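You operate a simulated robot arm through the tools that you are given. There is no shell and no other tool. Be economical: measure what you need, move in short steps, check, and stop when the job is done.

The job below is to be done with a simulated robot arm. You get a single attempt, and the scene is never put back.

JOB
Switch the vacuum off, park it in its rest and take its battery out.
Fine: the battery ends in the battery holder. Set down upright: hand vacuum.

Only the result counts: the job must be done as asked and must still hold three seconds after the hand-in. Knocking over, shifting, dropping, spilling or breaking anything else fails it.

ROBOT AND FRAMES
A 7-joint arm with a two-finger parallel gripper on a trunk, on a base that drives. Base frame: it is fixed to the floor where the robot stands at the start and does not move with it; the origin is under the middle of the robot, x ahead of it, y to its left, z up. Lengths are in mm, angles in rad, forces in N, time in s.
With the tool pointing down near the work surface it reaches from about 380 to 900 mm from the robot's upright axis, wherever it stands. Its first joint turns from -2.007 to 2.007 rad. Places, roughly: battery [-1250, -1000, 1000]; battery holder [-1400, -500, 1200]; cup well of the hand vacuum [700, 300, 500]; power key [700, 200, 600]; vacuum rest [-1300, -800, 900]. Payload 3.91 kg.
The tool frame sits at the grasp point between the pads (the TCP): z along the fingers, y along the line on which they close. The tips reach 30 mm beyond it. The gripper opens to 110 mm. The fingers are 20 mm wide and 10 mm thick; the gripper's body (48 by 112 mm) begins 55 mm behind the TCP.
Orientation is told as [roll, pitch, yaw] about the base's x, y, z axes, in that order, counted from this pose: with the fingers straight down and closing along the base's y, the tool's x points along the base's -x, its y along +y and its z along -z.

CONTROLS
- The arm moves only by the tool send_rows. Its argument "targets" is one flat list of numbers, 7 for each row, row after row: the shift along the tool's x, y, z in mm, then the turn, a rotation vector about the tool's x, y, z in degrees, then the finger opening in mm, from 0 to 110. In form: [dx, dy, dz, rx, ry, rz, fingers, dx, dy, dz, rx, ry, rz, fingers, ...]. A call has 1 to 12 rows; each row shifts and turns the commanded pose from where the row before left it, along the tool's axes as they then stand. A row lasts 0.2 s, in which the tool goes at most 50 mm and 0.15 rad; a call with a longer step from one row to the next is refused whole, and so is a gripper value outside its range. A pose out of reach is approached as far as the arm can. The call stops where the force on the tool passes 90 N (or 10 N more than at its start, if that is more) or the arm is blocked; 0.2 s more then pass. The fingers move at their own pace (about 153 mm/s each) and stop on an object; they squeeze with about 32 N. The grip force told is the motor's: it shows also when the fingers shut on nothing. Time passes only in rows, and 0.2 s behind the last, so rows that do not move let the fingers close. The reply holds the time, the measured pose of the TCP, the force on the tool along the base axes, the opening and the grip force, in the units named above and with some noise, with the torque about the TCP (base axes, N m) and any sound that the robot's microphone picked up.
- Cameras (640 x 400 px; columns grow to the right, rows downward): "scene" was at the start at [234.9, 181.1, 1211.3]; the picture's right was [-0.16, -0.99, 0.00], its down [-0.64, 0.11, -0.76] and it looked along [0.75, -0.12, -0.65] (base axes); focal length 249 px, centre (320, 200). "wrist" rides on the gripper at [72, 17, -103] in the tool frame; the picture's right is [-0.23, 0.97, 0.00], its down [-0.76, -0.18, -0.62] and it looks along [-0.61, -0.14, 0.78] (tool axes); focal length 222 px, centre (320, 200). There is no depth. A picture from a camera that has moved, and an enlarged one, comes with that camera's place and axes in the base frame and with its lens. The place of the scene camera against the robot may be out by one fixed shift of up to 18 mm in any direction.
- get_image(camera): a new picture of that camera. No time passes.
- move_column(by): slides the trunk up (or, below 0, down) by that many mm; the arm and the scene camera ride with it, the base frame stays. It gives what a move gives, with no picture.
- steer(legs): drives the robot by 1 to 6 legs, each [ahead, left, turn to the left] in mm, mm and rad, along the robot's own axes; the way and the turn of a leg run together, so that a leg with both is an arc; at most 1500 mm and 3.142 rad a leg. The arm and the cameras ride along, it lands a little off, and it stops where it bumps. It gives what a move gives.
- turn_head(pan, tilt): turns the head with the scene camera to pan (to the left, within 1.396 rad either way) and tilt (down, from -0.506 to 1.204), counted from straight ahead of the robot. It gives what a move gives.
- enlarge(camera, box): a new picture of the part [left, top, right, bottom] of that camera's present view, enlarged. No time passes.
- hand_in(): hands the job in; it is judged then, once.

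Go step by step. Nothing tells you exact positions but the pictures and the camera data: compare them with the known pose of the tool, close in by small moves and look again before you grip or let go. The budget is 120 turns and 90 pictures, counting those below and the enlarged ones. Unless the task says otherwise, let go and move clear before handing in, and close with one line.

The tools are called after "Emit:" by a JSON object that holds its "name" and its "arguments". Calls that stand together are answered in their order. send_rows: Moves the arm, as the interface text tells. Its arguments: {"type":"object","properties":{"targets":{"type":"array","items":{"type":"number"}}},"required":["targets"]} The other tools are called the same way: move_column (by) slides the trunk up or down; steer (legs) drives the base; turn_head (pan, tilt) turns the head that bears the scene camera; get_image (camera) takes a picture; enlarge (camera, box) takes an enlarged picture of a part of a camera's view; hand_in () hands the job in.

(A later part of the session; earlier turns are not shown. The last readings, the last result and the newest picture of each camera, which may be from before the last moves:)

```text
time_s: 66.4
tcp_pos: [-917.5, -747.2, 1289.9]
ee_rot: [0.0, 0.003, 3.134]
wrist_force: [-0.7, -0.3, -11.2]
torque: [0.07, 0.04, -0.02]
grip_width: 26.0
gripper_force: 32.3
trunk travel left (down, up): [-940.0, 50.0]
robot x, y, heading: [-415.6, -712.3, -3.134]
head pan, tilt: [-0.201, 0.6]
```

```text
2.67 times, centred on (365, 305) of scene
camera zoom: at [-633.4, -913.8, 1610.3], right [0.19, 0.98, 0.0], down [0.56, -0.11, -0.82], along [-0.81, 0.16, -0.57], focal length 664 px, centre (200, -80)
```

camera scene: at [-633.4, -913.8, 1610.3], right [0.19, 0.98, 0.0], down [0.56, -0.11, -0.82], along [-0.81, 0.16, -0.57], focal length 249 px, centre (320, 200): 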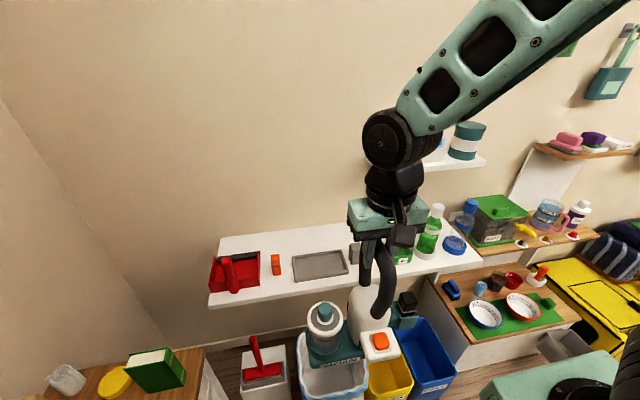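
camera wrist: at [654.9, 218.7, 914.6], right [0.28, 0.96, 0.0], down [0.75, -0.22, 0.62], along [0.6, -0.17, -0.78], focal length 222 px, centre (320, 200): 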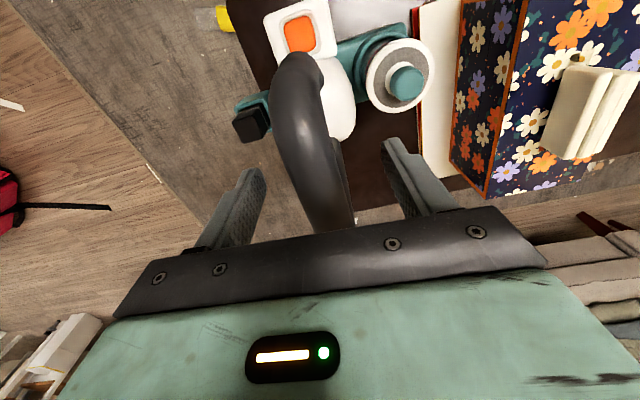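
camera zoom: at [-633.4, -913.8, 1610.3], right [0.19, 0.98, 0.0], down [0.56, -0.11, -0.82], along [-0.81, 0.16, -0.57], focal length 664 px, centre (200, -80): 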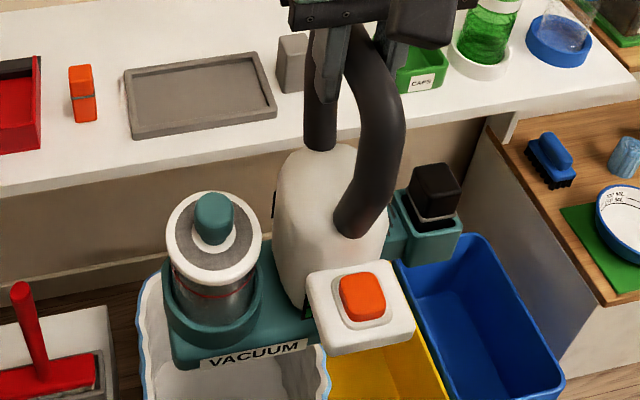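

The shelf has a tray with obstacles on both sides: an orange block and a grey block. The vacuum's battery is the black block in its socket. I need more precise geometry, so I'll move the vacuum aside and take a lower second view.

Emit:
{"name": "send_rows", "arguments": {"targets": [10, -33, 0, 0, 0, 0, 0, 10, -33, 0, 0, 0, 0, 0, 5, -33, 0, 0, 0, 0, 0, 0, -33, 0, 0, 0, 0, 0, 0, -33, 0, 0, 0, 0, 0, 0, -33, 0, 0, 0, 0, 0, 0, 0, 0, 0, 0, 0, 0]}}

Emit:
{"name": "move_column", "arguments": {"by": -280}}

Emit:
{"name": "turn_head", "arguments": {"pan": 0.0, "tilt": 0.4}}

Emit:
{"name": "get_image", "arguments": {"camera": "scene"}}

```text
time_s: 68.0
tcp_pos: [-889.9, -549.9, 1289.3]
ee_rot: [0.001, 0.003, 3.133]
wrist_force: [0.2, 1.1, -11.6]
torque: [0.16, 0.0, 0.05]
grip_width: 26.0
gripper_force: 32.4
trunk travel left (down, up): [-940.0, 50.0]
robot x, y, heading: [-417.5, -713.6, -3.134]
head pan, tilt: [-0.201, 0.6]
```

```text
time_s: 70.8
tcp_pos: [-890.1, -549.9, 1010.2]
ee_rot: [0.0, 0.005, 3.133]
wrist_force: [-0.4, -0.7, -11.4]
torque: [0.09, 0.04, 0.02]
grip_width: 25.9
gripper_force: 31.7
trunk travel left (down, up): [-660.0, 330.0]
robot x, y, heading: [-414.0, -715.5, -3.136]
head pan, tilt: [-0.201, 0.6]
```

```text
time_s: 71.6
tcp_pos: [-889.8, -549.9, 1010.2]
ee_rot: [-0.001, 0.004, 3.132]
wrist_force: [0.0, -0.8, -10.4]
torque: [0.1, 0.03, -0.02]
grip_width: 25.8
gripper_force: 31.8
trunk travel left (down, up): [-660.0, 330.0]
robot x, y, heading: [-419.2, -710.4, -3.134]
head pan, tilt: [0.0, 0.4]
```

```text
54 pictures are left
camera scene: at [-639.1, -931.2, 1348.5], right [-0.01, 1.0, 0.0], down [0.39, 0.0, -0.92], along [-0.92, -0.01, -0.39], focal length 249 px, centre (320, 200)
```

scene: 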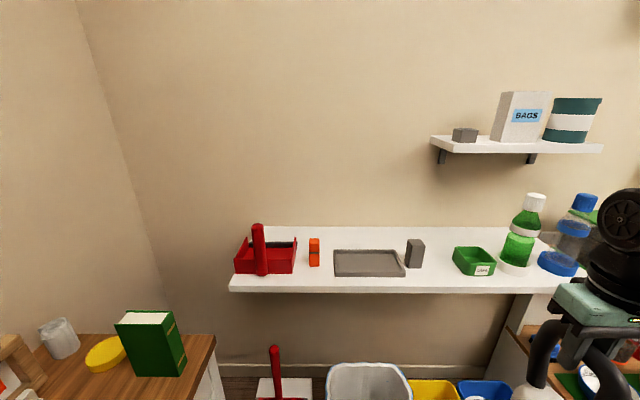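

Emit:
{"name": "enlarge", "arguments": {"camera": "scene", "box": [220, 215, 440, 305]}}

Emit:
{"name": "enlarge", "arguments": {"camera": "scene", "box": [420, 80, 620, 180]}}

```text
2.91 times, centred on (330, 260) of scene
camera zoom: at [-639.1, -931.2, 1348.5], right [-0.01, 1.0, 0.0], down [0.39, 0.0, -0.92], along [-0.92, -0.01, -0.39], focal length 724 px, centre (291, 26)
```

zoom: 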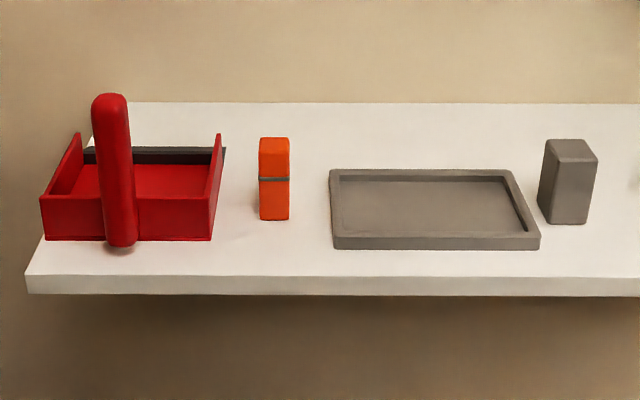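

```text
3.20 times, centred on (520, 130) of scene
camera zoom: at [-639.1, -931.2, 1348.5], right [-0.01, 1.0, 0.0], down [0.39, 0.0, -0.92], along [-0.92, -0.01, -0.39], focal length 797 px, centre (-320, 424)
```

zoom: 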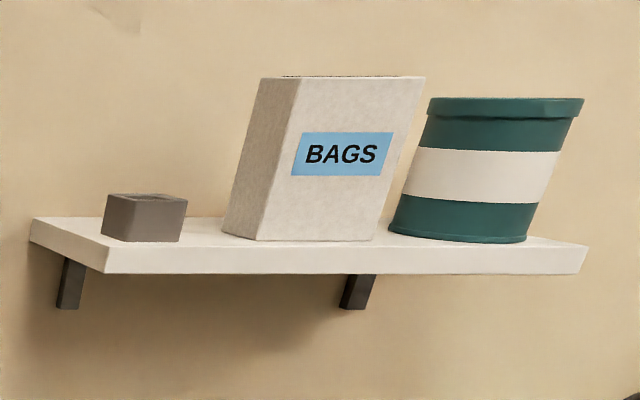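

Triangulated from the two views:

| Item | x | y | z |
|---|---|---|---|
| Shelf top | – | – | ≈880 |
| Tray (outer) | −1310…−1196 | −898…−698 | – |
| Orange block | – | −970…−941 | – |
| Grey block | – | −681…−636 | – |

Next I'll measure the vacuum's own footprint.

Emit:
{"name": "turn_head", "arguments": {"pan": -0.9, "tilt": 0.75}}

Emit:
{"name": "get_image", "arguments": {"camera": "scene"}}

Emit:
{"name": "get_image", "arguments": {"camera": "wrist"}}

```text
time_s: 72.8
tcp_pos: [-890.7, -550.5, 1009.2]
ee_rot: [0.001, 0.004, 3.132]
wrist_force: [-0.5, -0.8, -10.0]
torque: [0.13, 0.05, 0.0]
grip_width: 25.7
gripper_force: 31.7
trunk travel left (down, up): [-660.0, 330.0]
robot x, y, heading: [-414.6, -716.2, -3.132]
head pan, tilt: [-0.901, 0.75]
```

```text
51 pictures are left
camera scene: at [-598.6, -866.1, 1317.5], right [0.78, 0.63, 0.0], down [0.43, -0.53, -0.73], along [-0.46, 0.57, -0.68], focal length 249 px, centre (320, 200)
```

scene: 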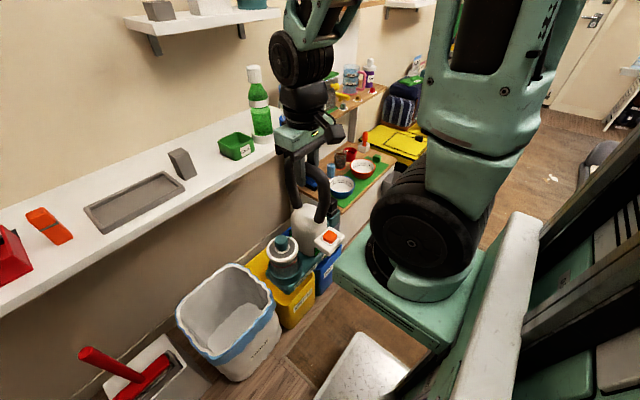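

```text
50 pictures are left
camera wrist: at [-818.9, -567.0, 1111.5], right [-0.24, -0.97, 0.0], down [-0.76, 0.18, 0.62], along [-0.6, 0.15, -0.78], focal length 222 px, centre (320, 200)
```

wrist: 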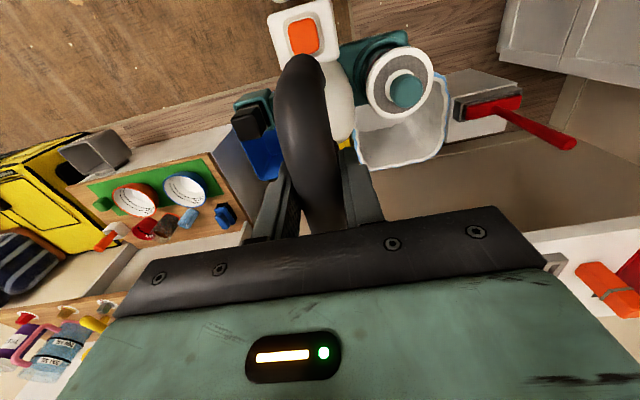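

Emit:
{"name": "enlarge", "arguments": {"camera": "scene", "box": [240, 110, 360, 300]}}

Emit:
{"name": "enlarge", "arguments": {"camera": "wrist", "box": [220, 0, 460, 150]}}

```text
2.11 times, centred on (300, 205) of scene
camera zoom: at [-598.6, -866.1, 1317.5], right [0.78, 0.63, 0.0], down [0.43, -0.53, -0.73], along [-0.46, 0.57, -0.68], focal length 524 px, centre (362, 190)
```

zoom: 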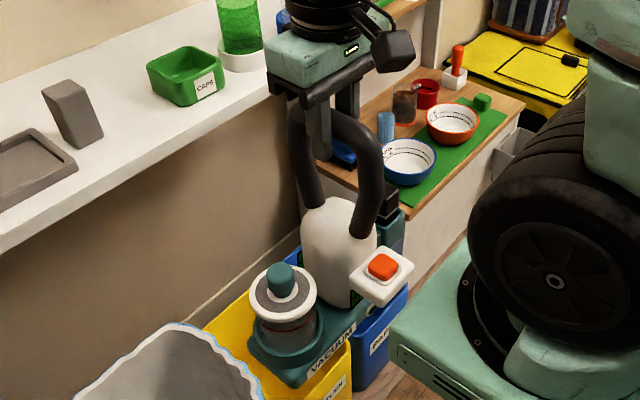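

```text
2.67 times, centred on (340, 75) of wrist
camera zoom: at [-818.9, -567.0, 1111.5], right [-0.24, -0.97, 0.0], down [-0.76, 0.18, 0.62], along [-0.6, 0.15, -0.78], focal length 592 px, centre (267, 533)
```

zoom: 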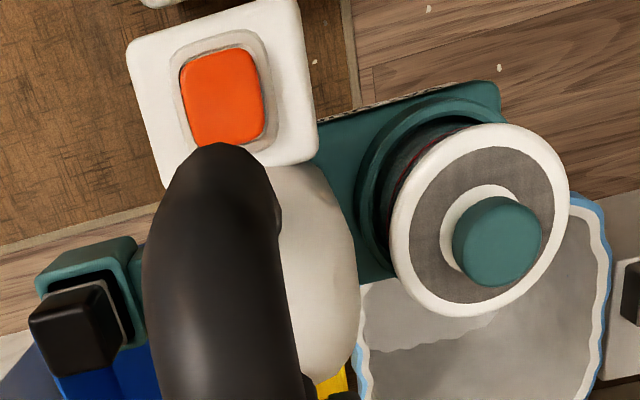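

The spacing is tight, so I'll refine the heights with low-angle views. I'll raise the arm and lower the trunk so the camera is close to shelf level.

Emit:
{"name": "send_rows", "arguments": {"targets": [0, 0, -43, 0, 0, 0, 0, 0, 0, -43, 0, 0, 0, 0, 0, 0, -43, 0, 0, 0, 0, 0, 0, -43, 0, 0, 0, 0, 0, 0, -43, 0, 0, 0, 0, 0, 0, -43, 0, 0, 0, 0, 0, 0, -43, 0, 0, 0, 0, 0, 0, 0, 0, 0, 0, 0]}}

Emit:
{"name": "move_column", "arguments": {"by": -300}}

Emit:
{"name": "turn_head", "arguments": {"pan": -0.3, "tilt": 0.15}}

Emit:
{"name": "get_image", "arguments": {"camera": "scene"}}

```text
time_s: 74.6
tcp_pos: [-890.9, -549.5, 1310.8]
ee_rot: [0.0, 0.003, 3.133]
wrist_force: [-0.1, -0.5, -10.0]
torque: [0.12, 0.02, 0.01]
grip_width: 25.7
gripper_force: 32.4
trunk travel left (down, up): [-660.0, 330.0]
robot x, y, heading: [-414.3, -714.7, -3.133]
head pan, tilt: [-0.901, 0.75]
```

```text
time_s: 77.6
tcp_pos: [-891.8, -549.3, 1010.0]
ee_rot: [0.0, 0.004, 3.131]
wrist_force: [-0.4, -0.3, -11.3]
torque: [0.12, 0.08, -0.02]
grip_width: 25.7
gripper_force: 32.4
trunk travel left (down, up): [-360.0, 630.0]
robot x, y, heading: [-416.5, -710.3, -3.137]
head pan, tilt: [-0.901, 0.75]
```

```text
time_s: 78.6
tcp_pos: [-892.4, -550.3, 1009.7]
ee_rot: [0.0, 0.003, 3.134]
wrist_force: [0.9, 0.2, -11.0]
torque: [0.14, 0.02, -0.01]
grip_width: 25.9
gripper_force: 32.1
trunk travel left (down, up): [-360.0, 630.0]
robot x, y, heading: [-412.4, -714.7, -3.129]
head pan, tilt: [-0.3, 0.15]
```

```text
47 pictures are left
camera scene: at [-635.2, -903.8, 1071.8], right [0.29, 0.96, 0.0], down [0.14, -0.04, -0.99], along [-0.95, 0.29, -0.15], focal length 249 px, centre (320, 200)
```

scene: 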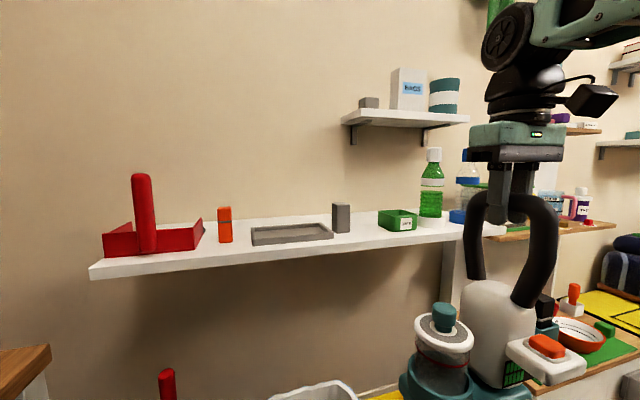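

Emit:
{"name": "enlarge", "arguments": {"camera": "scene", "box": [200, 190, 370, 260]}}

Emit:
{"name": "turn_head", "arguments": {"pan": -0.9, "tilt": 0.45}}

Emit:
{"name": "enlarge", "arguments": {"camera": "scene", "box": [210, 60, 430, 280]}}

```text
3.76 times, centred on (285, 225) of scene
camera zoom: at [-635.2, -903.8, 1071.8], right [0.29, 0.96, 0.0], down [0.14, -0.04, -0.99], along [-0.95, 0.29, -0.15], focal length 938 px, centre (452, 106)
```

zoom: 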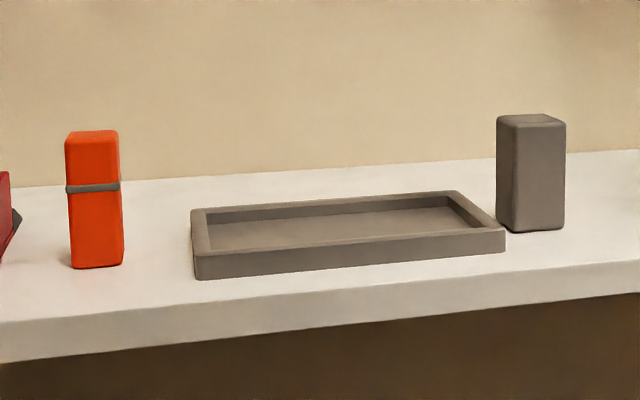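

```text
time_s: 79.6
tcp_pos: [-892.8, -549.0, 1011.1]
ee_rot: [-0.001, 0.002, 3.132]
wrist_force: [-0.4, -0.5, -10.3]
torque: [0.08, 0.03, 0.04]
grip_width: 26.0
gripper_force: 31.8
trunk travel left (down, up): [-360.0, 630.0]
robot x, y, heading: [-414.8, -712.4, -3.135]
head pan, tilt: [-0.901, 0.45]
```

```text
1.82 times, centred on (320, 170) of scene
camera zoom: at [-604.2, -859.1, 1044.0], right [0.78, 0.63, 0.0], down [0.27, -0.34, -0.9], along [-0.57, 0.7, -0.44], focal length 453 px, centre (320, 254)
```

zoom: 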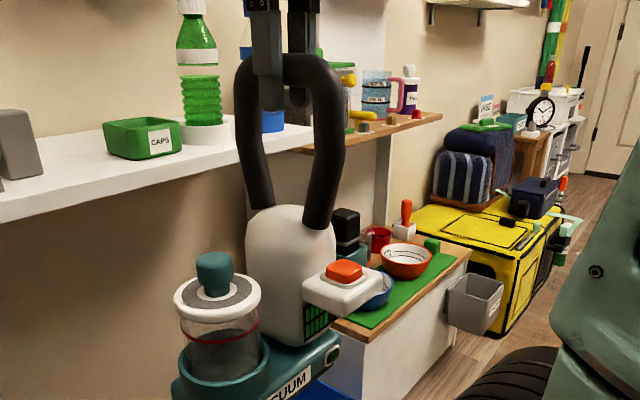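

Grey block is about 76 mm tall and the orange one about 83 mm. I need the underside height of the vacuum's battery bracket, so I'll rotate the vacuum by 90° and raise it to view the bracket.

Emit:
{"name": "send_rows", "arguments": {"targets": [0, 0, -15, 0, 0, 8.2, 0, 0, 0, -15, 0, 0, 8.2, 0, 0, 0, -15, 0, 0, 8.2, 0, 0, 0, -15, 0, 0, 8.2, 0, 0, 0, -15, 0, 0, 8.2, 0, 0, 0, -15, 0, 0, 8.2, 0, 0, 0, -15, 0, 0, 8.2, 0, 0, 0, -15, 0, 0, 8.2, 0, 0, 0, -15, 0, 0, 8.2, 0, 0, 0, -15, 0, 0, 8.2, 0, 0, 0, 0, 0, 0, 8, 0, 0, 0, 0, 0, 0, 0, 0]}}

Emit:
{"name": "turn_head", "arguments": {"pan": -0.95, "tilt": 0.25}}

Emit:
{"name": "enlarge", "arguments": {"camera": "scene", "box": [200, 60, 440, 300]}}

```text
time_s: 82.2
tcp_pos: [-893.3, -548.5, 1139.9]
ee_rot: [-0.003, -0.001, 1.56]
wrist_force: [-0.3, -0.1, -10.4]
torque: [-0.02, -0.13, -0.07]
grip_width: 26.1
gripper_force: 31.7
out of reach, approached as far as the arm can: row 9, 10
trunk travel left (down, up): [-360.0, 630.0]
robot x, y, heading: [-414.6, -716.0, -3.129]
head pan, tilt: [-0.901, 0.45]
```

```text
time_s: 82.9
tcp_pos: [-894.5, -549.9, 1140.1]
ee_rot: [-0.002, 0.001, 1.561]
wrist_force: [-0.3, 0.5, -11.4]
torque: [-0.02, -0.13, -0.01]
grip_width: 25.9
gripper_force: 32.5
trunk travel left (down, up): [-360.0, 630.0]
robot x, y, heading: [-415.2, -711.4, -3.132]
head pan, tilt: [-0.949, 0.25]
```

```text
1.67 times, centred on (320, 180) of scene
camera zoom: at [-601.4, -855.1, 1062.5], right [0.81, 0.59, 0.0], down [0.15, -0.2, -0.97], along [-0.57, 0.78, -0.25], focal length 415 px, centre (320, 233)
```

zoom: 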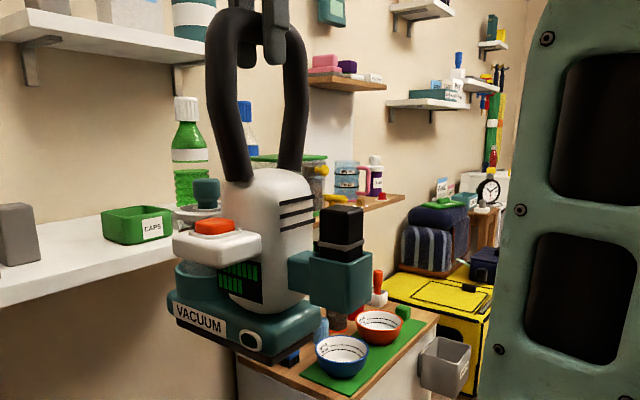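

The bracket underside is only about 60 mm above the base bottom, so with the front facing the room it would hit the grey block. Turned 180° (front to the wall), it just clears the orange block. I'll rotate the vacuum another 90°.

Emit:
{"name": "send_rows", "arguments": {"targets": [0, 0, 12, 0, 0, 8.2, 0, 0, 0, 12, 0, 0, 8.2, 0, 0, 0, 12, 0, 0, 8.2, 0, 0, 0, 12, 0, 0, 8.2, 0, 0, 0, 12, 0, 0, 8.2, 0, 0, 0, 12, 0, 0, 8.2, 0, 0, 0, 12, 0, 0, 8.2, 0, 0, 0, 12, 0, 0, 8.2, 0, 0, 0, 12, 0, 0, 8.2, 0, 0, 0, 12, 0, 0, 8.2, 0, 0, 0, 0, 0, 0, 7.4, 0, 0, 0, 0, 0, 0, 0, 0]}}

```text
time_s: 85.5
tcp_pos: [-893.9, -549.8, 1021.0]
ee_rot: [-0.001, -0.004, 0.0]
wrist_force: [0.2, -0.5, -10.2]
torque: [-0.12, -0.04, -0.03]
grip_width: 26.1
gripper_force: 31.9
trunk travel left (down, up): [-360.0, 630.0]
robot x, y, heading: [-417.0, -715.6, -3.135]
head pan, tilt: [-0.949, 0.25]
```

The rotation worked. I'll raise the trunk, drive 100 mm closer, then move the vacuum sideways level with the tray.

Emit:
{"name": "move_column", "arguments": {"by": 300}}

Emit:
{"name": "steer", "arguments": {"legs": [[100, 60, 0]]}}

Emit:
{"name": "send_rows", "arguments": {"targets": [0, -38, 0, 0, 0, 0, 0, 0, -38, 0, 0, 0, 0, 0, 0, -38, 0, 0, 0, 0, 0, 0, -38, 0, 0, 0, 0, 0, 0, -38, 0, 0, 0, 0, 0, 0, -38, 0, 0, 0, 0, 0, 0, 0, 0, 0, 0, 0, 0]}}

Emit:
{"name": "turn_head", "arguments": {"pan": 0.0, "tilt": 0.7}}

Emit:
{"name": "get_image", "arguments": {"camera": "scene"}}

```text
time_s: 88.5
tcp_pos: [-893.6, -550.0, 1320.5]
ee_rot: [-0.001, -0.003, 0.001]
wrist_force: [-0.2, -0.5, -11.4]
torque: [-0.1, 0.02, -0.01]
grip_width: 25.9
gripper_force: 32.3
trunk travel left (down, up): [-660.0, 330.0]
robot x, y, heading: [-415.7, -713.6, -3.135]
head pan, tilt: [-0.949, 0.25]
```

```text
time_s: 89.7
tcp_pos: [-992.4, -611.3, 1320.0]
ee_rot: [0.001, -0.004, 0.004]
wrist_force: [0.6, -0.6, -11.3]
torque: [-0.13, 0.0, 0.03]
grip_width: 26.0
gripper_force: 31.7
trunk travel left (down, up): [-660.0, 330.0]
robot x, y, heading: [-514.0, -779.9, -3.135]
head pan, tilt: [-0.949, 0.25]
```

```text
time_s: 91.3
tcp_pos: [-1053.6, -728.7, 1332.1]
ee_rot: [-0.002, -0.003, 0.002]
wrist_force: [-0.6, -0.4, -10.5]
torque: [-0.09, -0.01, 0.04]
grip_width: 25.7
gripper_force: 32.3
out of reach, approached as far as the arm can: row 2, 3, 4, 5, 6
trunk travel left (down, up): [-660.0, 330.0]
robot x, y, heading: [-515.0, -778.3, -3.135]
head pan, tilt: [-0.949, 0.25]
```

```text
time_s: 92.5
tcp_pos: [-1055.7, -729.1, 1332.2]
ee_rot: [-0.002, -0.003, 0.005]
wrist_force: [-0.4, -0.4, -10.2]
torque: [-0.08, 0.01, 0.01]
grip_width: 25.7
gripper_force: 31.4
trunk travel left (down, up): [-660.0, 330.0]
robot x, y, heading: [-514.5, -773.7, -3.133]
head pan, tilt: [0.0, 0.7]
```

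```text
43 pictures are left
camera scene: at [-730.7, -992.6, 1321.7], right [-0.01, 1.0, 0.0], down [0.64, 0.01, -0.77], along [-0.76, -0.01, -0.64], focal length 249 px, centre (320, 200)
```

scene: 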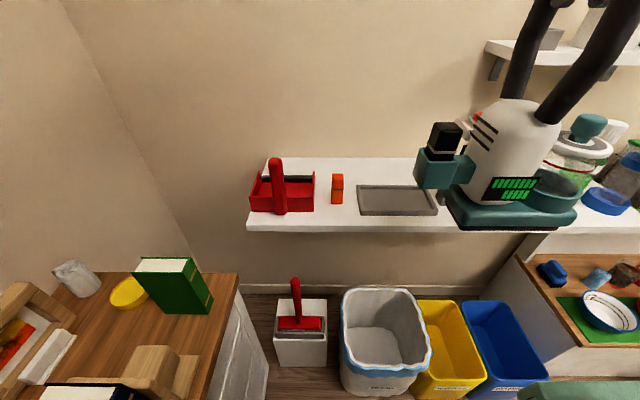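

The arm meets a joint limit at this orientation. Standing a bit closer and further left should help, and the vacuum stays well above everything.

Emit:
{"name": "steer", "arguments": {"legs": [[90, 128, 0]]}}

Emit:
{"name": "send_rows", "arguments": {"targets": [15, 0, 0, 0, 0, 0, 0, 20, 5, 0, 0, 0, 0, 0, 20, 5, 0, 0, 0, 0, 0, 20, 5, 0, 0, 0, 0, 0, 0, 0, 0, 0, 0, 0, 0]}}

```text
time_s: 94.0
tcp_pos: [-1121.6, -823.0, 1331.3]
ee_rot: [-0.004, -0.006, 0.012]
wrist_force: [-0.1, 0.3, -10.6]
torque: [-0.14, 0.0, -0.01]
grip_width: 25.7
gripper_force: 32.1
trunk travel left (down, up): [-660.0, 330.0]
robot x, y, heading: [-582.5, -866.9, -3.125]
head pan, tilt: [0.0, 0.7]
stopped in leg 1: the robot was blocked; the commanded pose is now the measured one
```

```text
time_s: 95.2
tcp_pos: [-1197.7, -809.4, 1332.2]
ee_rot: [-0.001, -0.006, 0.013]
wrist_force: [-0.1, 0.0, -9.8]
torque: [-0.11, -0.02, -0.01]
grip_width: 25.7
gripper_force: 32.1
trunk travel left (down, up): [-660.0, 330.0]
robot x, y, heading: [-579.7, -870.6, -3.122]
head pan, tilt: [0.0, 0.7]
```

The base touched something on its left, probably the cabinet. I'll check that nothing moved and see how the vacuum hovers.

Emit:
{"name": "get_image", "arguments": {"camera": "scene"}}

Emit:
{"name": "send_rows", "arguments": {"targets": [20, -5, 0, 0, 0, -0.3, 0, 20, -7, 0, 0, 0, -0.4, 0, 20, -8, 0, 0, 0, 0, 0, 4, -6, 0, 0, 0, 0, 0, 0, 0, 0, 0, 0, 0, 0]}}

Emit:
{"name": "get_image", "arguments": {"camera": "scene"}}

```text
42 pictures are left
camera scene: at [-795.5, -1086.7, 1321.7], right [-0.02, 1.0, 0.0], down [0.64, 0.01, -0.76], along [-0.76, -0.01, -0.64], focal length 249 px, centre (320, 200)
```

scene: 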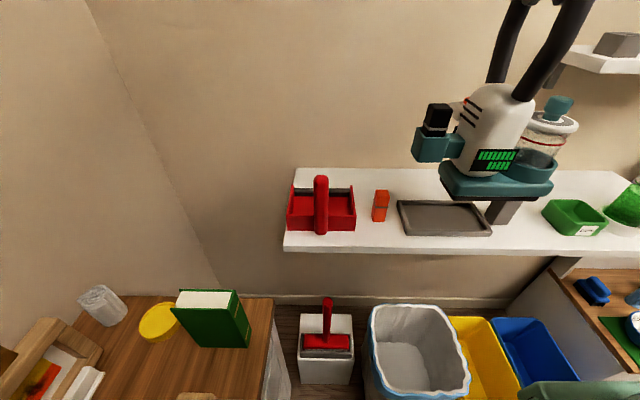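

```text
time_s: 96.3
tcp_pos: [-1212.5, -830.7, 1322.2]
ee_rot: [-0.001, -0.006, 0.024]
wrist_force: [0.1, 0.4, -11.5]
torque: [-0.07, 0.0, 0.02]
grip_width: 25.9
gripper_force: 31.7
out of reach, approached as far as the arm can: row 1, 2, 3, 4
trunk travel left (down, up): [-660.0, 330.0]
robot x, y, heading: [-583.5, -868.6, -3.125]
head pan, tilt: [0.0, 0.7]
```

```text
41 pictures are left
camera scene: at [-795.6, -1086.7, 1321.7], right [-0.02, 1.0, 0.0], down [0.64, 0.01, -0.76], along [-0.76, -0.02, -0.64], focal length 249 px, centre (320, 200)
```

scene: 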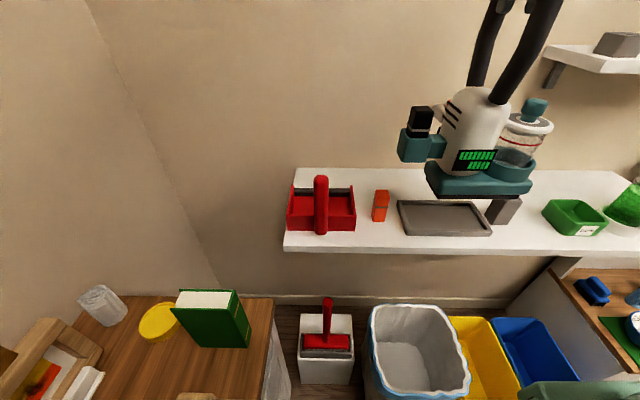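

Nothing was disturbed. I'll raise the trunk and lower the arm by the same amount for a better arm posture; the final descent can then be done by the trunk.

Emit:
{"name": "move_column", "arguments": {"by": 180}}

Emit:
{"name": "send_rows", "arguments": {"targets": [0, 0, 38, 0, 0, 0.3, 0, 0, 0, 38, 0, 0, 0.4, 0, 0, 0, 38, 0, 0, 0.4, 0, 0, 0, 38, 0, 0, 0.3, 0, 20, -2, 10, 0, 0, 0, 0, 20, -2, 5, 0, 0, 0, 0, 0, 0, 0, 0, 0, 0, 0]}}

```text
time_s: 98.3
tcp_pos: [-1212.3, -830.0, 1502.5]
ee_rot: [-0.001, -0.007, 0.024]
wrist_force: [0.0, 0.3, -10.6]
torque: [-0.14, -0.06, -0.02]
grip_width: 25.9
gripper_force: 32.2
trunk travel left (down, up): [-840.0, 150.0]
robot x, y, heading: [-583.1, -869.3, -3.12]
head pan, tilt: [0.0, 0.7]
```

```text
time_s: 100.0
tcp_pos: [-1214.1, -829.7, 1343.8]
ee_rot: [-0.004, -0.004, 0.003]
wrist_force: [0.0, 0.1, -10.5]
torque: [-0.07, -0.02, 0.0]
grip_width: 26.2
gripper_force: 31.8
out of reach, approached as far as the arm can: row 5, 6
trunk travel left (down, up): [-840.0, 150.0]
robot x, y, heading: [-582.2, -873.5, -3.123]
head pan, tilt: [0.0, 0.7]
```

The limit is the wrist roll. I'll back off and rotate the vacuum the other way round, so I can stand to the right, where there is room.

Emit:
{"name": "steer", "arguments": {"legs": [[-180, -150, 0]]}}

Emit:
{"name": "send_rows", "arguments": {"targets": [0, 0, 0, 0, 0, -8.5, 0, 0, 0, 0, 0, 0, -8.5, 0, 0, 0, 0, 0, 0, -8.5, 0, 0, 0, 0, 0, 0, -8.5, 0, 0, 0, 0, 0, 0, -8.5, 0, 0, 0, 0, 0, 0, -8.5, 0, 0, 0, 0, 0, 0, -8.5, 0, 0, 0, 0, 0, 0, -8.5, 0, 0, 0, 0, 0, 0, -8.5, 0, 0, 0, 0, 0, 0, -8.5, 0, 0, 0, 0, 0, 0, -8.5, 0, 0, 0, 0, 0, 0, -8.5, 0]}}

Emit:
{"name": "send_rows", "arguments": {"targets": [0, 0, 0, 0, 0, -8.5, 0, 0, 0, 0, 0, 0, -8.5, 0, 0, 0, 0, 0, 0, -8.5, 0, 0, 0, 0, 0, 0, -8.5, 0, 0, 0, 0, 0, 0, -8.5, 0, 0, 0, 0, 0, 0, -8.5, 0, 0, 0, 0, 0, 0, -8.5, 0, 0, 0, 0, 0, 0, -8.5, 0, 0, 0, 0, 0, 0, -8.5, 0, 0, 0, 0, 0, 0, -8.5, 0, 0, 0, 0, 0, 0, -8.5, 0, 0, 0, 0, 0, 0, -8.5, 0]}}

Emit:
{"name": "send_rows", "arguments": {"targets": [0, 10, 0, 0, 0, -8.5, 0, 0, 10, 0, 0, 0, -8.5, 0, 0, 10, 0, 0, 0, -8.5, 0, 0, 10, 0, 0, 0, -8.5, 0, 0, 10, 0, 0, 0, -8.5, 0, 0, 0, 0, 0, 0, -8.5, 0, 0, 0, 0, 0, 0, -8.5, 0, 0, 0, 0, 0, 0, -8.5, 0, 0, 0, 0, 0, 0, -8.5, 0, 0, 0, 0, 0, 0, -8.5, 0, 0, 0, 0, 0, 0, 0, 0]}}

```text
time_s: 101.7
tcp_pos: [-1038.5, -673.5, 1344.1]
ee_rot: [-0.007, -0.004, 0.005]
wrist_force: [0.2, 0.1, -10.2]
torque: [-0.11, 0.01, -0.01]
grip_width: 25.8
gripper_force: 31.7
trunk travel left (down, up): [-840.0, 150.0]
robot x, y, heading: [-403.4, -713.2, -3.124]
head pan, tilt: [0.0, 0.7]
```

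```text
time_s: 104.3
tcp_pos: [-1037.8, -674.8, 1343.2]
ee_rot: [-0.003, 0.006, 1.784]
wrist_force: [-0.5, 0.3, -10.3]
torque: [0.03, -0.1, -0.01]
grip_width: 26.0
gripper_force: 31.5
trunk travel left (down, up): [-840.0, 150.0]
robot x, y, heading: [-404.2, -709.6, -3.123]
head pan, tilt: [0.0, 0.7]
```

```text
time_s: 106.9
tcp_pos: [-1037.3, -673.6, 1343.5]
ee_rot: [0.005, 0.001, -2.715]
wrist_force: [0.8, -0.4, -11.0]
torque: [0.12, 0.03, -0.01]
grip_width: 25.6
gripper_force: 32.5
trunk travel left (down, up): [-840.0, 150.0]
robot x, y, heading: [-401.5, -707.7, -3.125]
head pan, tilt: [0.0, 0.7]
```

```text
time_s: 109.3
tcp_pos: [-1004.4, -709.9, 1343.0]
ee_rot: [0.002, -0.004, -1.235]
wrist_force: [0.2, 0.1, -10.8]
torque: [-0.04, 0.06, 0.0]
grip_width: 26.0
gripper_force: 31.7
trunk travel left (down, up): [-840.0, 150.0]
robot x, y, heading: [-408.0, -715.4, -3.127]
head pan, tilt: [0.0, 0.7]
```

Emit:
{"name": "send_rows", "arguments": {"targets": [-41, -14.3, 0, 0, 0, 0, 0, -41, -14.3, 0, 0, 0, 0, 0, -41, -14.3, 0, 0, 0, 0, 0, 0, 0, 0, 0, 0, -8, 0, 0, 0, 0, 0, 0, -8, 0, 0, 0, 0, 0, 0, -8, 0, 0, 0, 0, 0, 0, -8, 0, 0, 0, 0, 0, 0, -8, 0, 0, 0, 0, 0, 0, -8, 0, 0, 0, 0, 0, 0, -8, 0, 0, 0, 0, 0, 0, -8, 0, 0, 0, 0, 0, 0, -6.8, 0]}}

```text
time_s: 111.9
tcp_pos: [-1004.4, -840.0, 1344.9]
ee_rot: [-0.006, -0.003, 0.001]
wrist_force: [-0.7, 0.2, -11.0]
torque: [-0.12, 0.0, 0.01]
grip_width: 25.9
gripper_force: 32.5
trunk travel left (down, up): [-840.0, 150.0]
robot x, y, heading: [-407.1, -714.2, -3.123]
head pan, tilt: [0.0, 0.7]
```

That works. Next I'll drive ahead and move the vacuum over the tray, still high.

Emit:
{"name": "steer", "arguments": {"legs": [[110, 0, 0]]}}

Emit:
{"name": "send_rows", "arguments": {"targets": [30, 0, 0, 0, 0, 0, 0, 30, 0, 0, 0, 0, 0, 0, 30, 0, 0, 0, 0, 0, 0, 30, 0, 0, 0, 0, 0, 0, 28, 0, 0, 0, 0, 0, 0, 0, 0, 0, 0, 0, 0, 0]}}

Emit:
{"name": "turn_head", "arguments": {"pan": 0.15, "tilt": 0.6}}

Emit:
{"name": "get_image", "arguments": {"camera": "scene"}}

```text
time_s: 113.1
tcp_pos: [-1115.9, -842.2, 1344.3]
ee_rot: [-0.006, -0.005, -0.003]
wrist_force: [0.6, 0.0, -9.5]
torque: [-0.12, 0.0, -0.01]
grip_width: 25.7
gripper_force: 32.1
trunk travel left (down, up): [-840.0, 150.0]
robot x, y, heading: [-513.4, -715.0, -3.125]
head pan, tilt: [0.0, 0.7]
```

```text
time_s: 114.5
tcp_pos: [-1139.8, -806.1, 1364.3]
ee_rot: [-0.006, -0.002, -0.001]
wrist_force: [0.3, 0.3, -11.5]
torque: [-0.04, -0.01, 0.02]
grip_width: 26.0
gripper_force: 32.0
out of reach, approached as far as the arm can: row 1, 2, 3, 4, 5
trunk travel left (down, up): [-840.0, 150.0]
robot x, y, heading: [-513.1, -713.8, -3.121]
head pan, tilt: [0.0, 0.7]
```

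```text
time_s: 115.2
tcp_pos: [-1139.7, -806.9, 1365.3]
ee_rot: [-0.005, -0.003, -0.002]
wrist_force: [-0.4, 0.3, -10.8]
torque: [-0.13, -0.03, -0.01]
grip_width: 25.8
gripper_force: 32.7
trunk travel left (down, up): [-840.0, 150.0]
robot x, y, heading: [-513.1, -712.5, -3.125]
head pan, tilt: [0.15, 0.6]
```

```text
40 pictures are left
camera scene: at [-731.3, -946.9, 1510.3], right [-0.17, 0.99, 0.0], down [0.56, 0.09, -0.82], along [-0.81, -0.14, -0.57], focal length 249 px, centre (320, 200)
```

scene: 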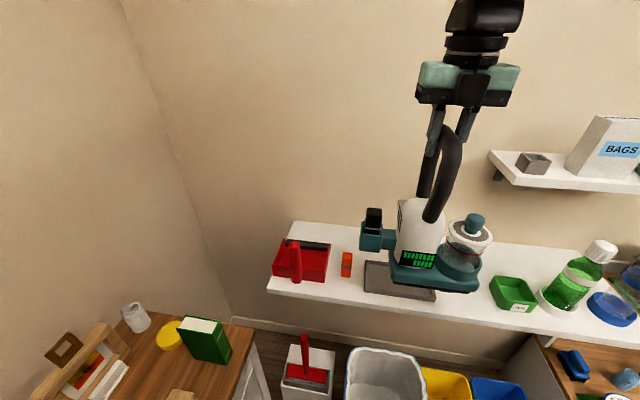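

I'll let the base carry the vacuum over the tray instead of stretching the arm.

Emit:
{"name": "steer", "arguments": {"legs": [[105, 28, 0]]}}

Emit:
{"name": "turn_head", "arguments": {"pan": 0.0, "tilt": 0.9}}

Emit:
{"name": "get_image", "arguments": {"camera": "scene"}}

```text
time_s: 116.4
tcp_pos: [-1243.0, -836.5, 1364.4]
ee_rot: [-0.005, -0.002, -0.001]
wrist_force: [1.1, 0.1, -10.6]
torque: [-0.07, -0.02, 0.02]
grip_width: 25.7
gripper_force: 31.5
trunk travel left (down, up): [-840.0, 150.0]
robot x, y, heading: [-619.9, -742.5, -3.127]
head pan, tilt: [0.15, 0.6]
```

```text
time_s: 117.2
tcp_pos: [-1244.2, -836.7, 1363.4]
ee_rot: [-0.006, 0.0, -0.002]
wrist_force: [-0.2, -0.6, -11.0]
torque: [-0.12, 0.0, 0.01]
grip_width: 25.9
gripper_force: 31.6
trunk travel left (down, up): [-840.0, 150.0]
robot x, y, heading: [-621.8, -746.7, -3.128]
head pan, tilt: [0.0, 0.901]
```

```text
39 pictures are left
camera scene: at [-824.5, -963.0, 1485.6], right [-0.02, 1.0, 0.0], down [0.78, 0.01, -0.62], along [-0.62, -0.01, -0.78], focal length 249 px, centre (320, 200)
```

scene: 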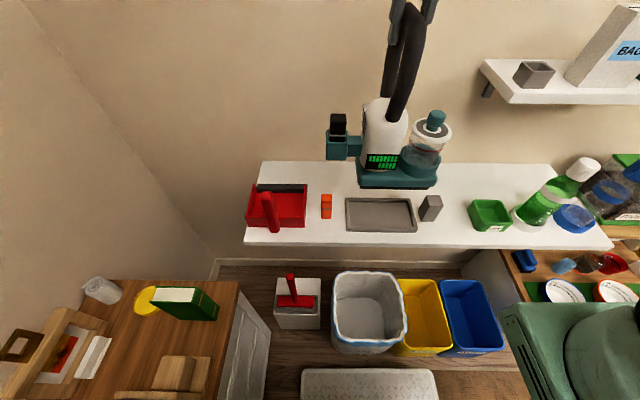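

Emit:
{"name": "enlarge", "arguments": {"camera": "scene", "box": [300, 100, 460, 250]}}

```text
2.67 times, centred on (380, 175) of scene
camera zoom: at [-824.5, -963.0, 1485.6], right [-0.02, 1.0, 0.0], down [0.78, 0.01, -0.62], along [-0.62, -0.01, -0.78], focal length 664 px, centre (160, 267)
```

zoom: 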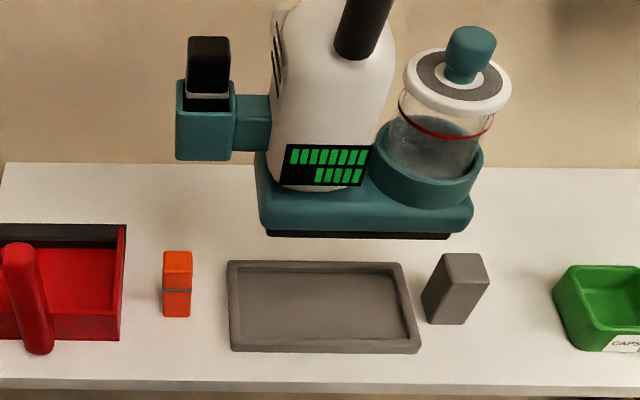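

Now I have everything in one view. Base centre should come to about (−1264, −784), so TCP y should be about −817. I'll correct with the arm and lower part of the way.

Emit:
{"name": "send_rows", "arguments": {"targets": [0, 10, 30, 0, 0, 0, 0, 0, 10, 30, 0, 0, 0, 0, 10, 0, 10, 0, 0, 0, 0, 10, 0, 10, 0, 0, 0, 0, 0, 0, 0, 0, 0, 0, 0]}}

```text
time_s: 118.4
tcp_pos: [-1232.5, -809.4, 1295.5]
ee_rot: [-0.006, 0.0, 0.001]
wrist_force: [-0.3, -0.9, -10.3]
torque: [-0.1, 0.0, -0.02]
grip_width: 25.8
gripper_force: 31.9
out of reach, approached as far as the arm can: row 1, 2, 3, 4
trunk travel left (down, up): [-840.0, 150.0]
robot x, y, heading: [-619.1, -742.6, -3.13]
head pan, tilt: [0.0, 0.901]
```

The base and trunk do the positioning better. I'll drive by the remaining offset and lower with the trunk.

Emit:
{"name": "steer", "arguments": {"legs": [[32, 8, 0]]}}

Emit:
{"name": "move_column", "arguments": {"by": -90}}

Emit:
{"name": "get_image", "arguments": {"camera": "scene"}}

```text
time_s: 119.2
tcp_pos: [-1264.0, -817.3, 1296.1]
ee_rot: [-0.005, -0.001, -0.001]
wrist_force: [0.3, -0.4, -10.8]
torque: [-0.12, -0.08, 0.02]
grip_width: 26.1
gripper_force: 31.8
trunk travel left (down, up): [-840.0, 150.0]
robot x, y, heading: [-653.6, -752.0, -3.129]
head pan, tilt: [0.0, 0.901]
```

```text
time_s: 120.5
tcp_pos: [-1263.9, -819.0, 1206.5]
ee_rot: [-0.006, 0.003, 0.0]
wrist_force: [0.2, -7.6, 17.0]
torque: [0.83, 0.67, 0.14]
grip_width: 26.2
gripper_force: 32.0
trunk travel left (down, up): [-750.0, 240.0]
robot x, y, heading: [-652.1, -749.6, -3.124]
head pan, tilt: [0.0, 0.901]
```

```text
37 pictures are left
camera scene: at [-855.5, -972.0, 1396.1], right [-0.02, 1.0, 0.0], down [0.78, 0.01, -0.62], along [-0.62, -0.01, -0.78], focal length 249 px, centre (320, 200)
```

scene: 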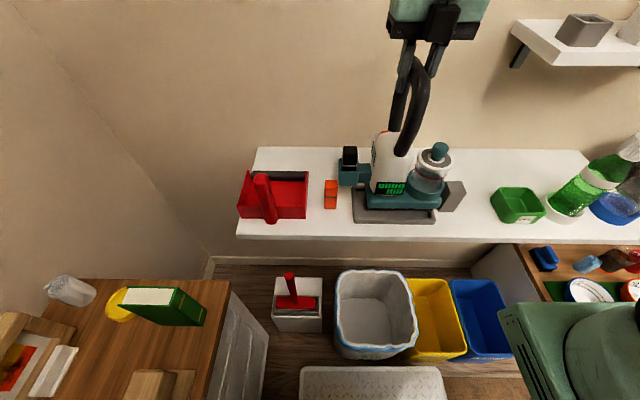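

There is contact already, so I'll raise again at once and look closely.

Emit:
{"name": "enlarge", "arguments": {"camera": "scene", "box": [310, 120, 480, 240]}}

Emit:
{"name": "move_column", "arguments": {"by": 20}}

Emit:
{"name": "enlarge", "arguments": {"camera": "scene", "box": [310, 120, 480, 240]}}

```text
3.33 times, centred on (395, 180) of scene
camera zoom: at [-855.5, -972.0, 1396.1], right [-0.02, 1.0, 0.0], down [0.78, 0.01, -0.62], along [-0.62, -0.01, -0.78], focal length 830 px, centre (70, 267)
```

zoom: 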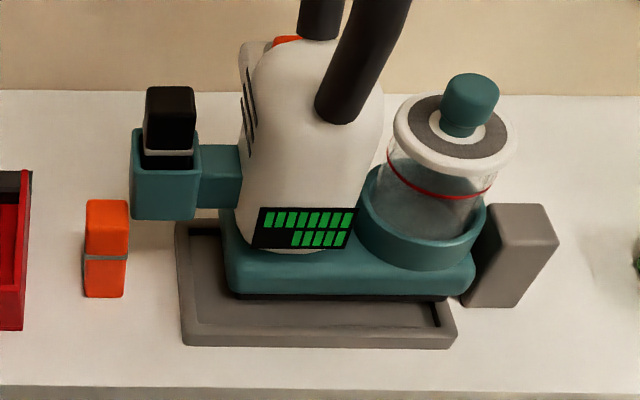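

```text
time_s: 121.2
tcp_pos: [-1264.1, -817.7, 1224.6]
ee_rot: [-0.004, -0.002, -0.003]
wrist_force: [-0.2, 0.2, -10.5]
torque: [-0.1, -0.03, 0.03]
grip_width: 25.8
gripper_force: 32.3
trunk travel left (down, up): [-770.0, 220.0]
robot x, y, heading: [-647.2, -751.8, -3.125]
head pan, tilt: [0.0, 0.901]
```

```text
3.33 times, centred on (395, 180) of scene
camera zoom: at [-856.6, -971.4, 1415.5], right [-0.02, 1.0, 0.0], down [0.78, 0.01, -0.62], along [-0.62, -0.01, -0.78], focal length 830 px, centre (70, 267)
```

zoom: 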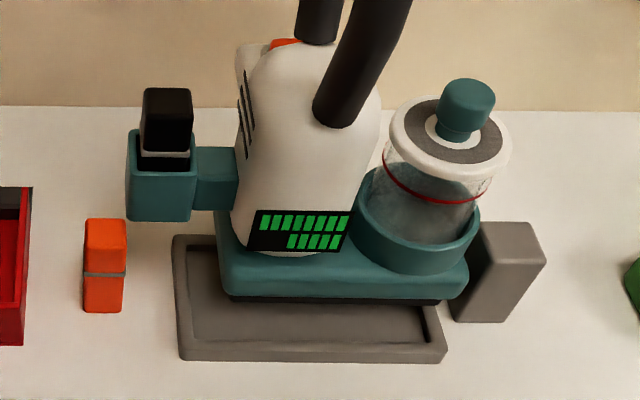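

The contact was with the tray's back and right rim, so the shelf is higher (about z 896) than I took it, and the vacuum was about 20 mm too far toward the wall. Nothing moved. I'll back off 21 mm and look again.

Emit:
{"name": "steer", "arguments": {"legs": [[-21, 0, 0]]}}

Emit:
{"name": "turn_head", "arguments": {"pan": -0.1, "tilt": 0.95}}

Emit:
{"name": "enlarge", "arguments": {"camera": "scene", "box": [270, 90, 440, 220]}}

```text
time_s: 121.9
tcp_pos: [-1243.4, -817.4, 1224.5]
ee_rot: [-0.006, -0.002, -0.002]
wrist_force: [-0.4, -0.4, -11.0]
torque: [-0.09, -0.03, 0.01]
grip_width: 25.8
gripper_force: 32.0
trunk travel left (down, up): [-770.0, 220.0]
robot x, y, heading: [-633.0, -748.9, -3.124]
head pan, tilt: [0.0, 0.901]
```

```text
time_s: 122.6
tcp_pos: [-1242.1, -818.0, 1226.2]
ee_rot: [-0.004, -0.001, -0.005]
wrist_force: [0.2, 0.3, -10.9]
torque: [-0.1, -0.05, -0.03]
grip_width: 26.2
gripper_force: 32.5
trunk travel left (down, up): [-770.0, 220.0]
robot x, y, heading: [-631.7, -753.2, -3.125]
head pan, tilt: [-0.099, 0.949]
```

```text
3.08 times, centred on (355, 155) of scene
camera zoom: at [-832.6, -963.9, 1411.9], right [0.08, 1.0, 0.0], down [0.81, -0.07, -0.58], along [-0.58, 0.05, -0.81], focal length 766 px, centre (212, 338)
```

zoom: 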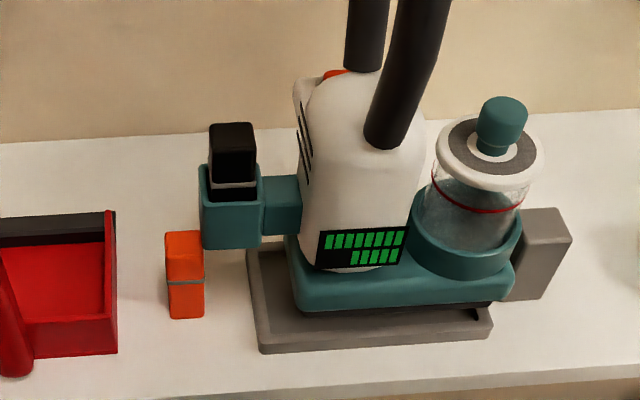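

Emit:
{"name": "move_column", "arguments": {"by": -13}}

Emit:
{"name": "enlarge", "arguments": {"camera": "scene", "box": [290, 100, 420, 220]}}

```text
time_s: 123.2
tcp_pos: [-1242.8, -818.0, 1212.1]
ee_rot: [-0.007, -0.002, -0.003]
wrist_force: [-0.5, -0.8, -10.6]
torque: [-0.12, -0.03, -0.02]
grip_width: 25.9
gripper_force: 31.9
trunk travel left (down, up): [-757.0, 233.0]
robot x, y, heading: [-628.3, -753.8, -3.127]
head pan, tilt: [-0.099, 0.949]
```

```text
3.33 times, centred on (355, 160) of scene
camera zoom: at [-832.6, -963.8, 1398.9], right [0.08, 1.0, 0.0], down [0.81, -0.07, -0.58], along [-0.58, 0.05, -0.81], focal length 830 px, centre (203, 333)
```

zoom: 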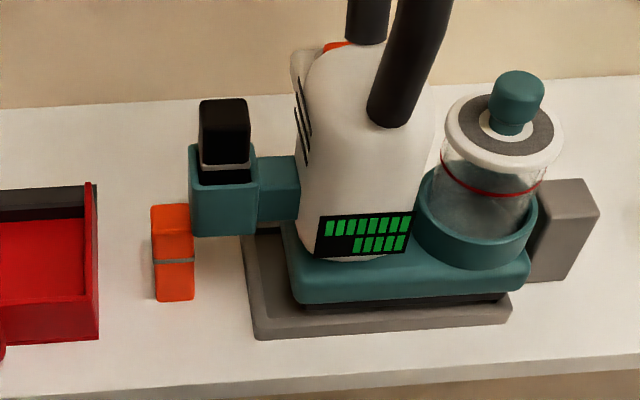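

The base is now just above the rim with the bracket beside the orange block, and no contact. I'll lower gently to see whether the sole enters the tray here.

Emit:
{"name": "move_column", "arguments": {"by": -6}}

Emit:
{"name": "enlarge", "arguments": {"camera": "scene", "box": [290, 100, 420, 220]}}

```text
time_s: 123.8
tcp_pos: [-1243.9, -818.7, 1208.0]
ee_rot: [-0.007, 0.002, 0.0]
wrist_force: [1.4, -7.7, 19.5]
torque: [0.5, -0.7, -0.17]
grip_width: 25.9
gripper_force: 32.4
trunk travel left (down, up): [-751.0, 239.0]
robot x, y, heading: [-628.9, -751.9, -3.124]
head pan, tilt: [-0.099, 0.949]
```

```text
3.33 times, centred on (355, 160) of scene
camera zoom: at [-831.5, -964.4, 1393.5], right [0.08, 1.0, 0.0], down [0.81, -0.07, -0.58], along [-0.58, 0.05, -0.81], focal length 830 px, centre (203, 333)
```

zoom: 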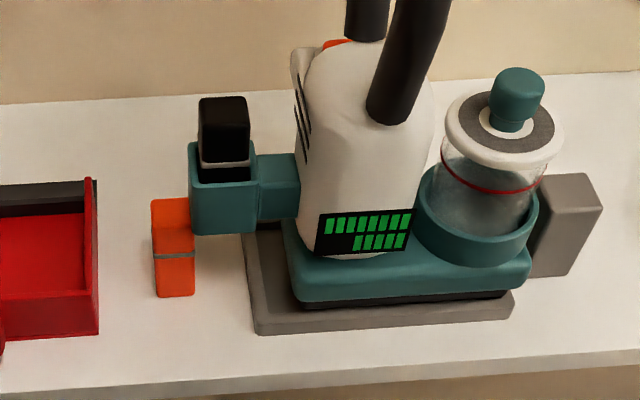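

Emit:
{"name": "move_column", "arguments": {"by": 3}}

Emit:
{"name": "turn_head", "arguments": {"pan": 0.1, "tilt": 0.75}}

Emit:
{"name": "enlarge", "arguments": {"camera": "scene", "box": [310, 180, 390, 250]}}

```text
time_s: 124.3
tcp_pos: [-1242.7, -816.4, 1209.1]
ee_rot: [-0.005, -0.002, -0.003]
wrist_force: [-1.9, -1.4, -1.5]
torque: [0.45, 0.77, 0.24]
grip_width: 25.9
gripper_force: 32.3
trunk travel left (down, up): [-754.0, 236.0]
robot x, y, heading: [-631.0, -751.6, -3.128]
head pan, tilt: [-0.099, 0.949]
```

```text
time_s: 125.0
tcp_pos: [-1242.8, -817.7, 1208.9]
ee_rot: [-0.004, -0.004, -0.003]
wrist_force: [0.7, 1.1, -6.3]
torque: [0.56, 0.07, -0.07]
grip_width: 26.0
gripper_force: 32.5
trunk travel left (down, up): [-754.0, 236.0]
robot x, y, heading: [-632.8, -754.8, -3.123]
head pan, tilt: [0.099, 0.75]
```

```text
5.71 times, centred on (350, 215) of scene
camera zoom: at [-842.4, -979.3, 1411.3], right [-0.11, 0.99, 0.0], down [0.68, 0.08, -0.73], along [-0.73, -0.08, -0.68], focal length 1423 px, centre (149, 114)
```

zoom: 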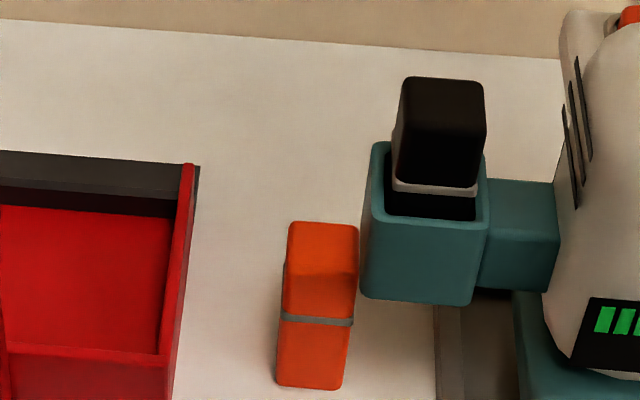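

The gap between bracket and orange block is only 2–4 mm, and the sole needs a few mm to the left to clear the right rim. I'll go in 3 mm steps and feel for entry.

Emit:
{"name": "move_column", "arguments": {"by": 3}}

Emit:
{"name": "send_rows", "arguments": {"targets": [0, -1.5, 0, 0, 0, 0, 0, 0, -1.5, 0, 0, 0, 0, 0, 0, 0, 0, 0, 0, 0, 0]}}

Emit:
{"name": "move_column", "arguments": {"by": -6}}

```text
time_s: 125.5
tcp_pos: [-1244.1, -817.0, 1212.6]
ee_rot: [-0.004, -0.001, -0.004]
wrist_force: [-0.4, -0.1, -10.9]
torque: [-0.11, 0.01, 0.01]
grip_width: 25.9
gripper_force: 32.2
trunk travel left (down, up): [-757.0, 233.0]
robot x, y, heading: [-628.4, -753.3, -3.121]
head pan, tilt: [0.099, 0.75]
```

```text
time_s: 126.3
tcp_pos: [-1242.6, -820.7, 1213.0]
ee_rot: [-0.004, 0.0, -0.002]
wrist_force: [-0.1, 0.7, -11.0]
torque: [-0.09, -0.02, 0.03]
grip_width: 25.7
gripper_force: 32.1
trunk travel left (down, up): [-757.0, 233.0]
robot x, y, heading: [-630.3, -753.7, -3.124]
head pan, tilt: [0.099, 0.75]
```

```text
time_s: 126.9
tcp_pos: [-1242.4, -822.7, 1208.7]
ee_rot: [-0.008, 0.003, -0.003]
wrist_force: [-2.1, -6.8, 17.4]
torque: [0.55, -0.68, -0.16]
grip_width: 26.0
gripper_force: 32.1
trunk travel left (down, up): [-751.0, 239.0]
robot x, y, heading: [-627.2, -750.2, -3.128]
head pan, tilt: [0.099, 0.75]
```

Emit:
{"name": "move_column", "arguments": {"by": 6}}

Emit:
{"name": "send_rows", "arguments": {"targets": [0, -1.5, 0, 0, 0, 0, 0, 0, -1, 0, 0, 0, 0, 0, 0, 0, 0, 0, 0, 0, 0]}}

Emit:
{"name": "move_column", "arguments": {"by": -6}}

Emit:
{"name": "enlarge", "arguments": {"camera": "scene", "box": [310, 150, 450, 260]}}

```text
time_s: 127.4
tcp_pos: [-1241.9, -818.9, 1211.3]
ee_rot: [-0.003, -0.001, -0.003]
wrist_force: [0.1, 0.0, -10.9]
torque: [-0.1, -0.01, -0.02]
grip_width: 26.2
gripper_force: 32.2
trunk travel left (down, up): [-757.0, 233.0]
robot x, y, heading: [-631.3, -752.3, -3.126]
head pan, tilt: [0.099, 0.75]
```

```text
time_s: 128.2
tcp_pos: [-1243.4, -821.8, 1211.8]
ee_rot: [-0.005, -0.001, -0.005]
wrist_force: [-0.4, -0.1, -10.4]
torque: [-0.11, -0.02, -0.01]
grip_width: 25.9
gripper_force: 32.3
trunk travel left (down, up): [-757.0, 233.0]
robot x, y, heading: [-631.0, -751.9, -3.128]
head pan, tilt: [0.099, 0.75]
```

```text
time_s: 128.8
tcp_pos: [-1241.4, -824.7, 1207.8]
ee_rot: [-0.005, 0.003, -0.003]
wrist_force: [-1.4, -8.8, 13.9]
torque: [0.63, -0.68, -0.16]
grip_width: 25.7
gripper_force: 32.0
trunk travel left (down, up): [-751.0, 239.0]
robot x, y, heading: [-624.5, -753.8, -3.126]
head pan, tilt: [0.099, 0.75]
```

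```text
3.64 times, centred on (380, 205) of scene
camera zoom: at [-841.6, -980.0, 1408.9], right [-0.12, 0.99, 0.0], down [0.68, 0.08, -0.73], along [-0.73, -0.08, -0.68], focal length 906 px, centre (102, 182)
```

zoom: 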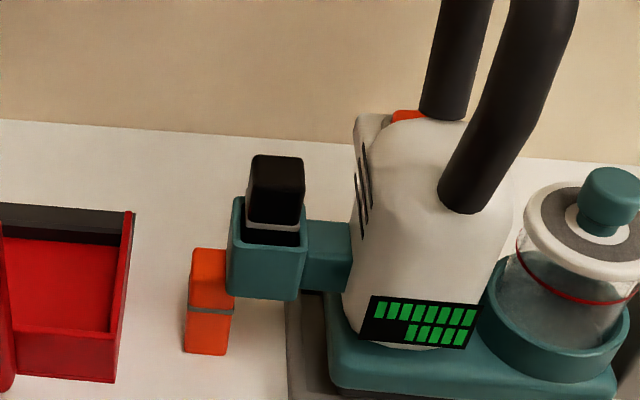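

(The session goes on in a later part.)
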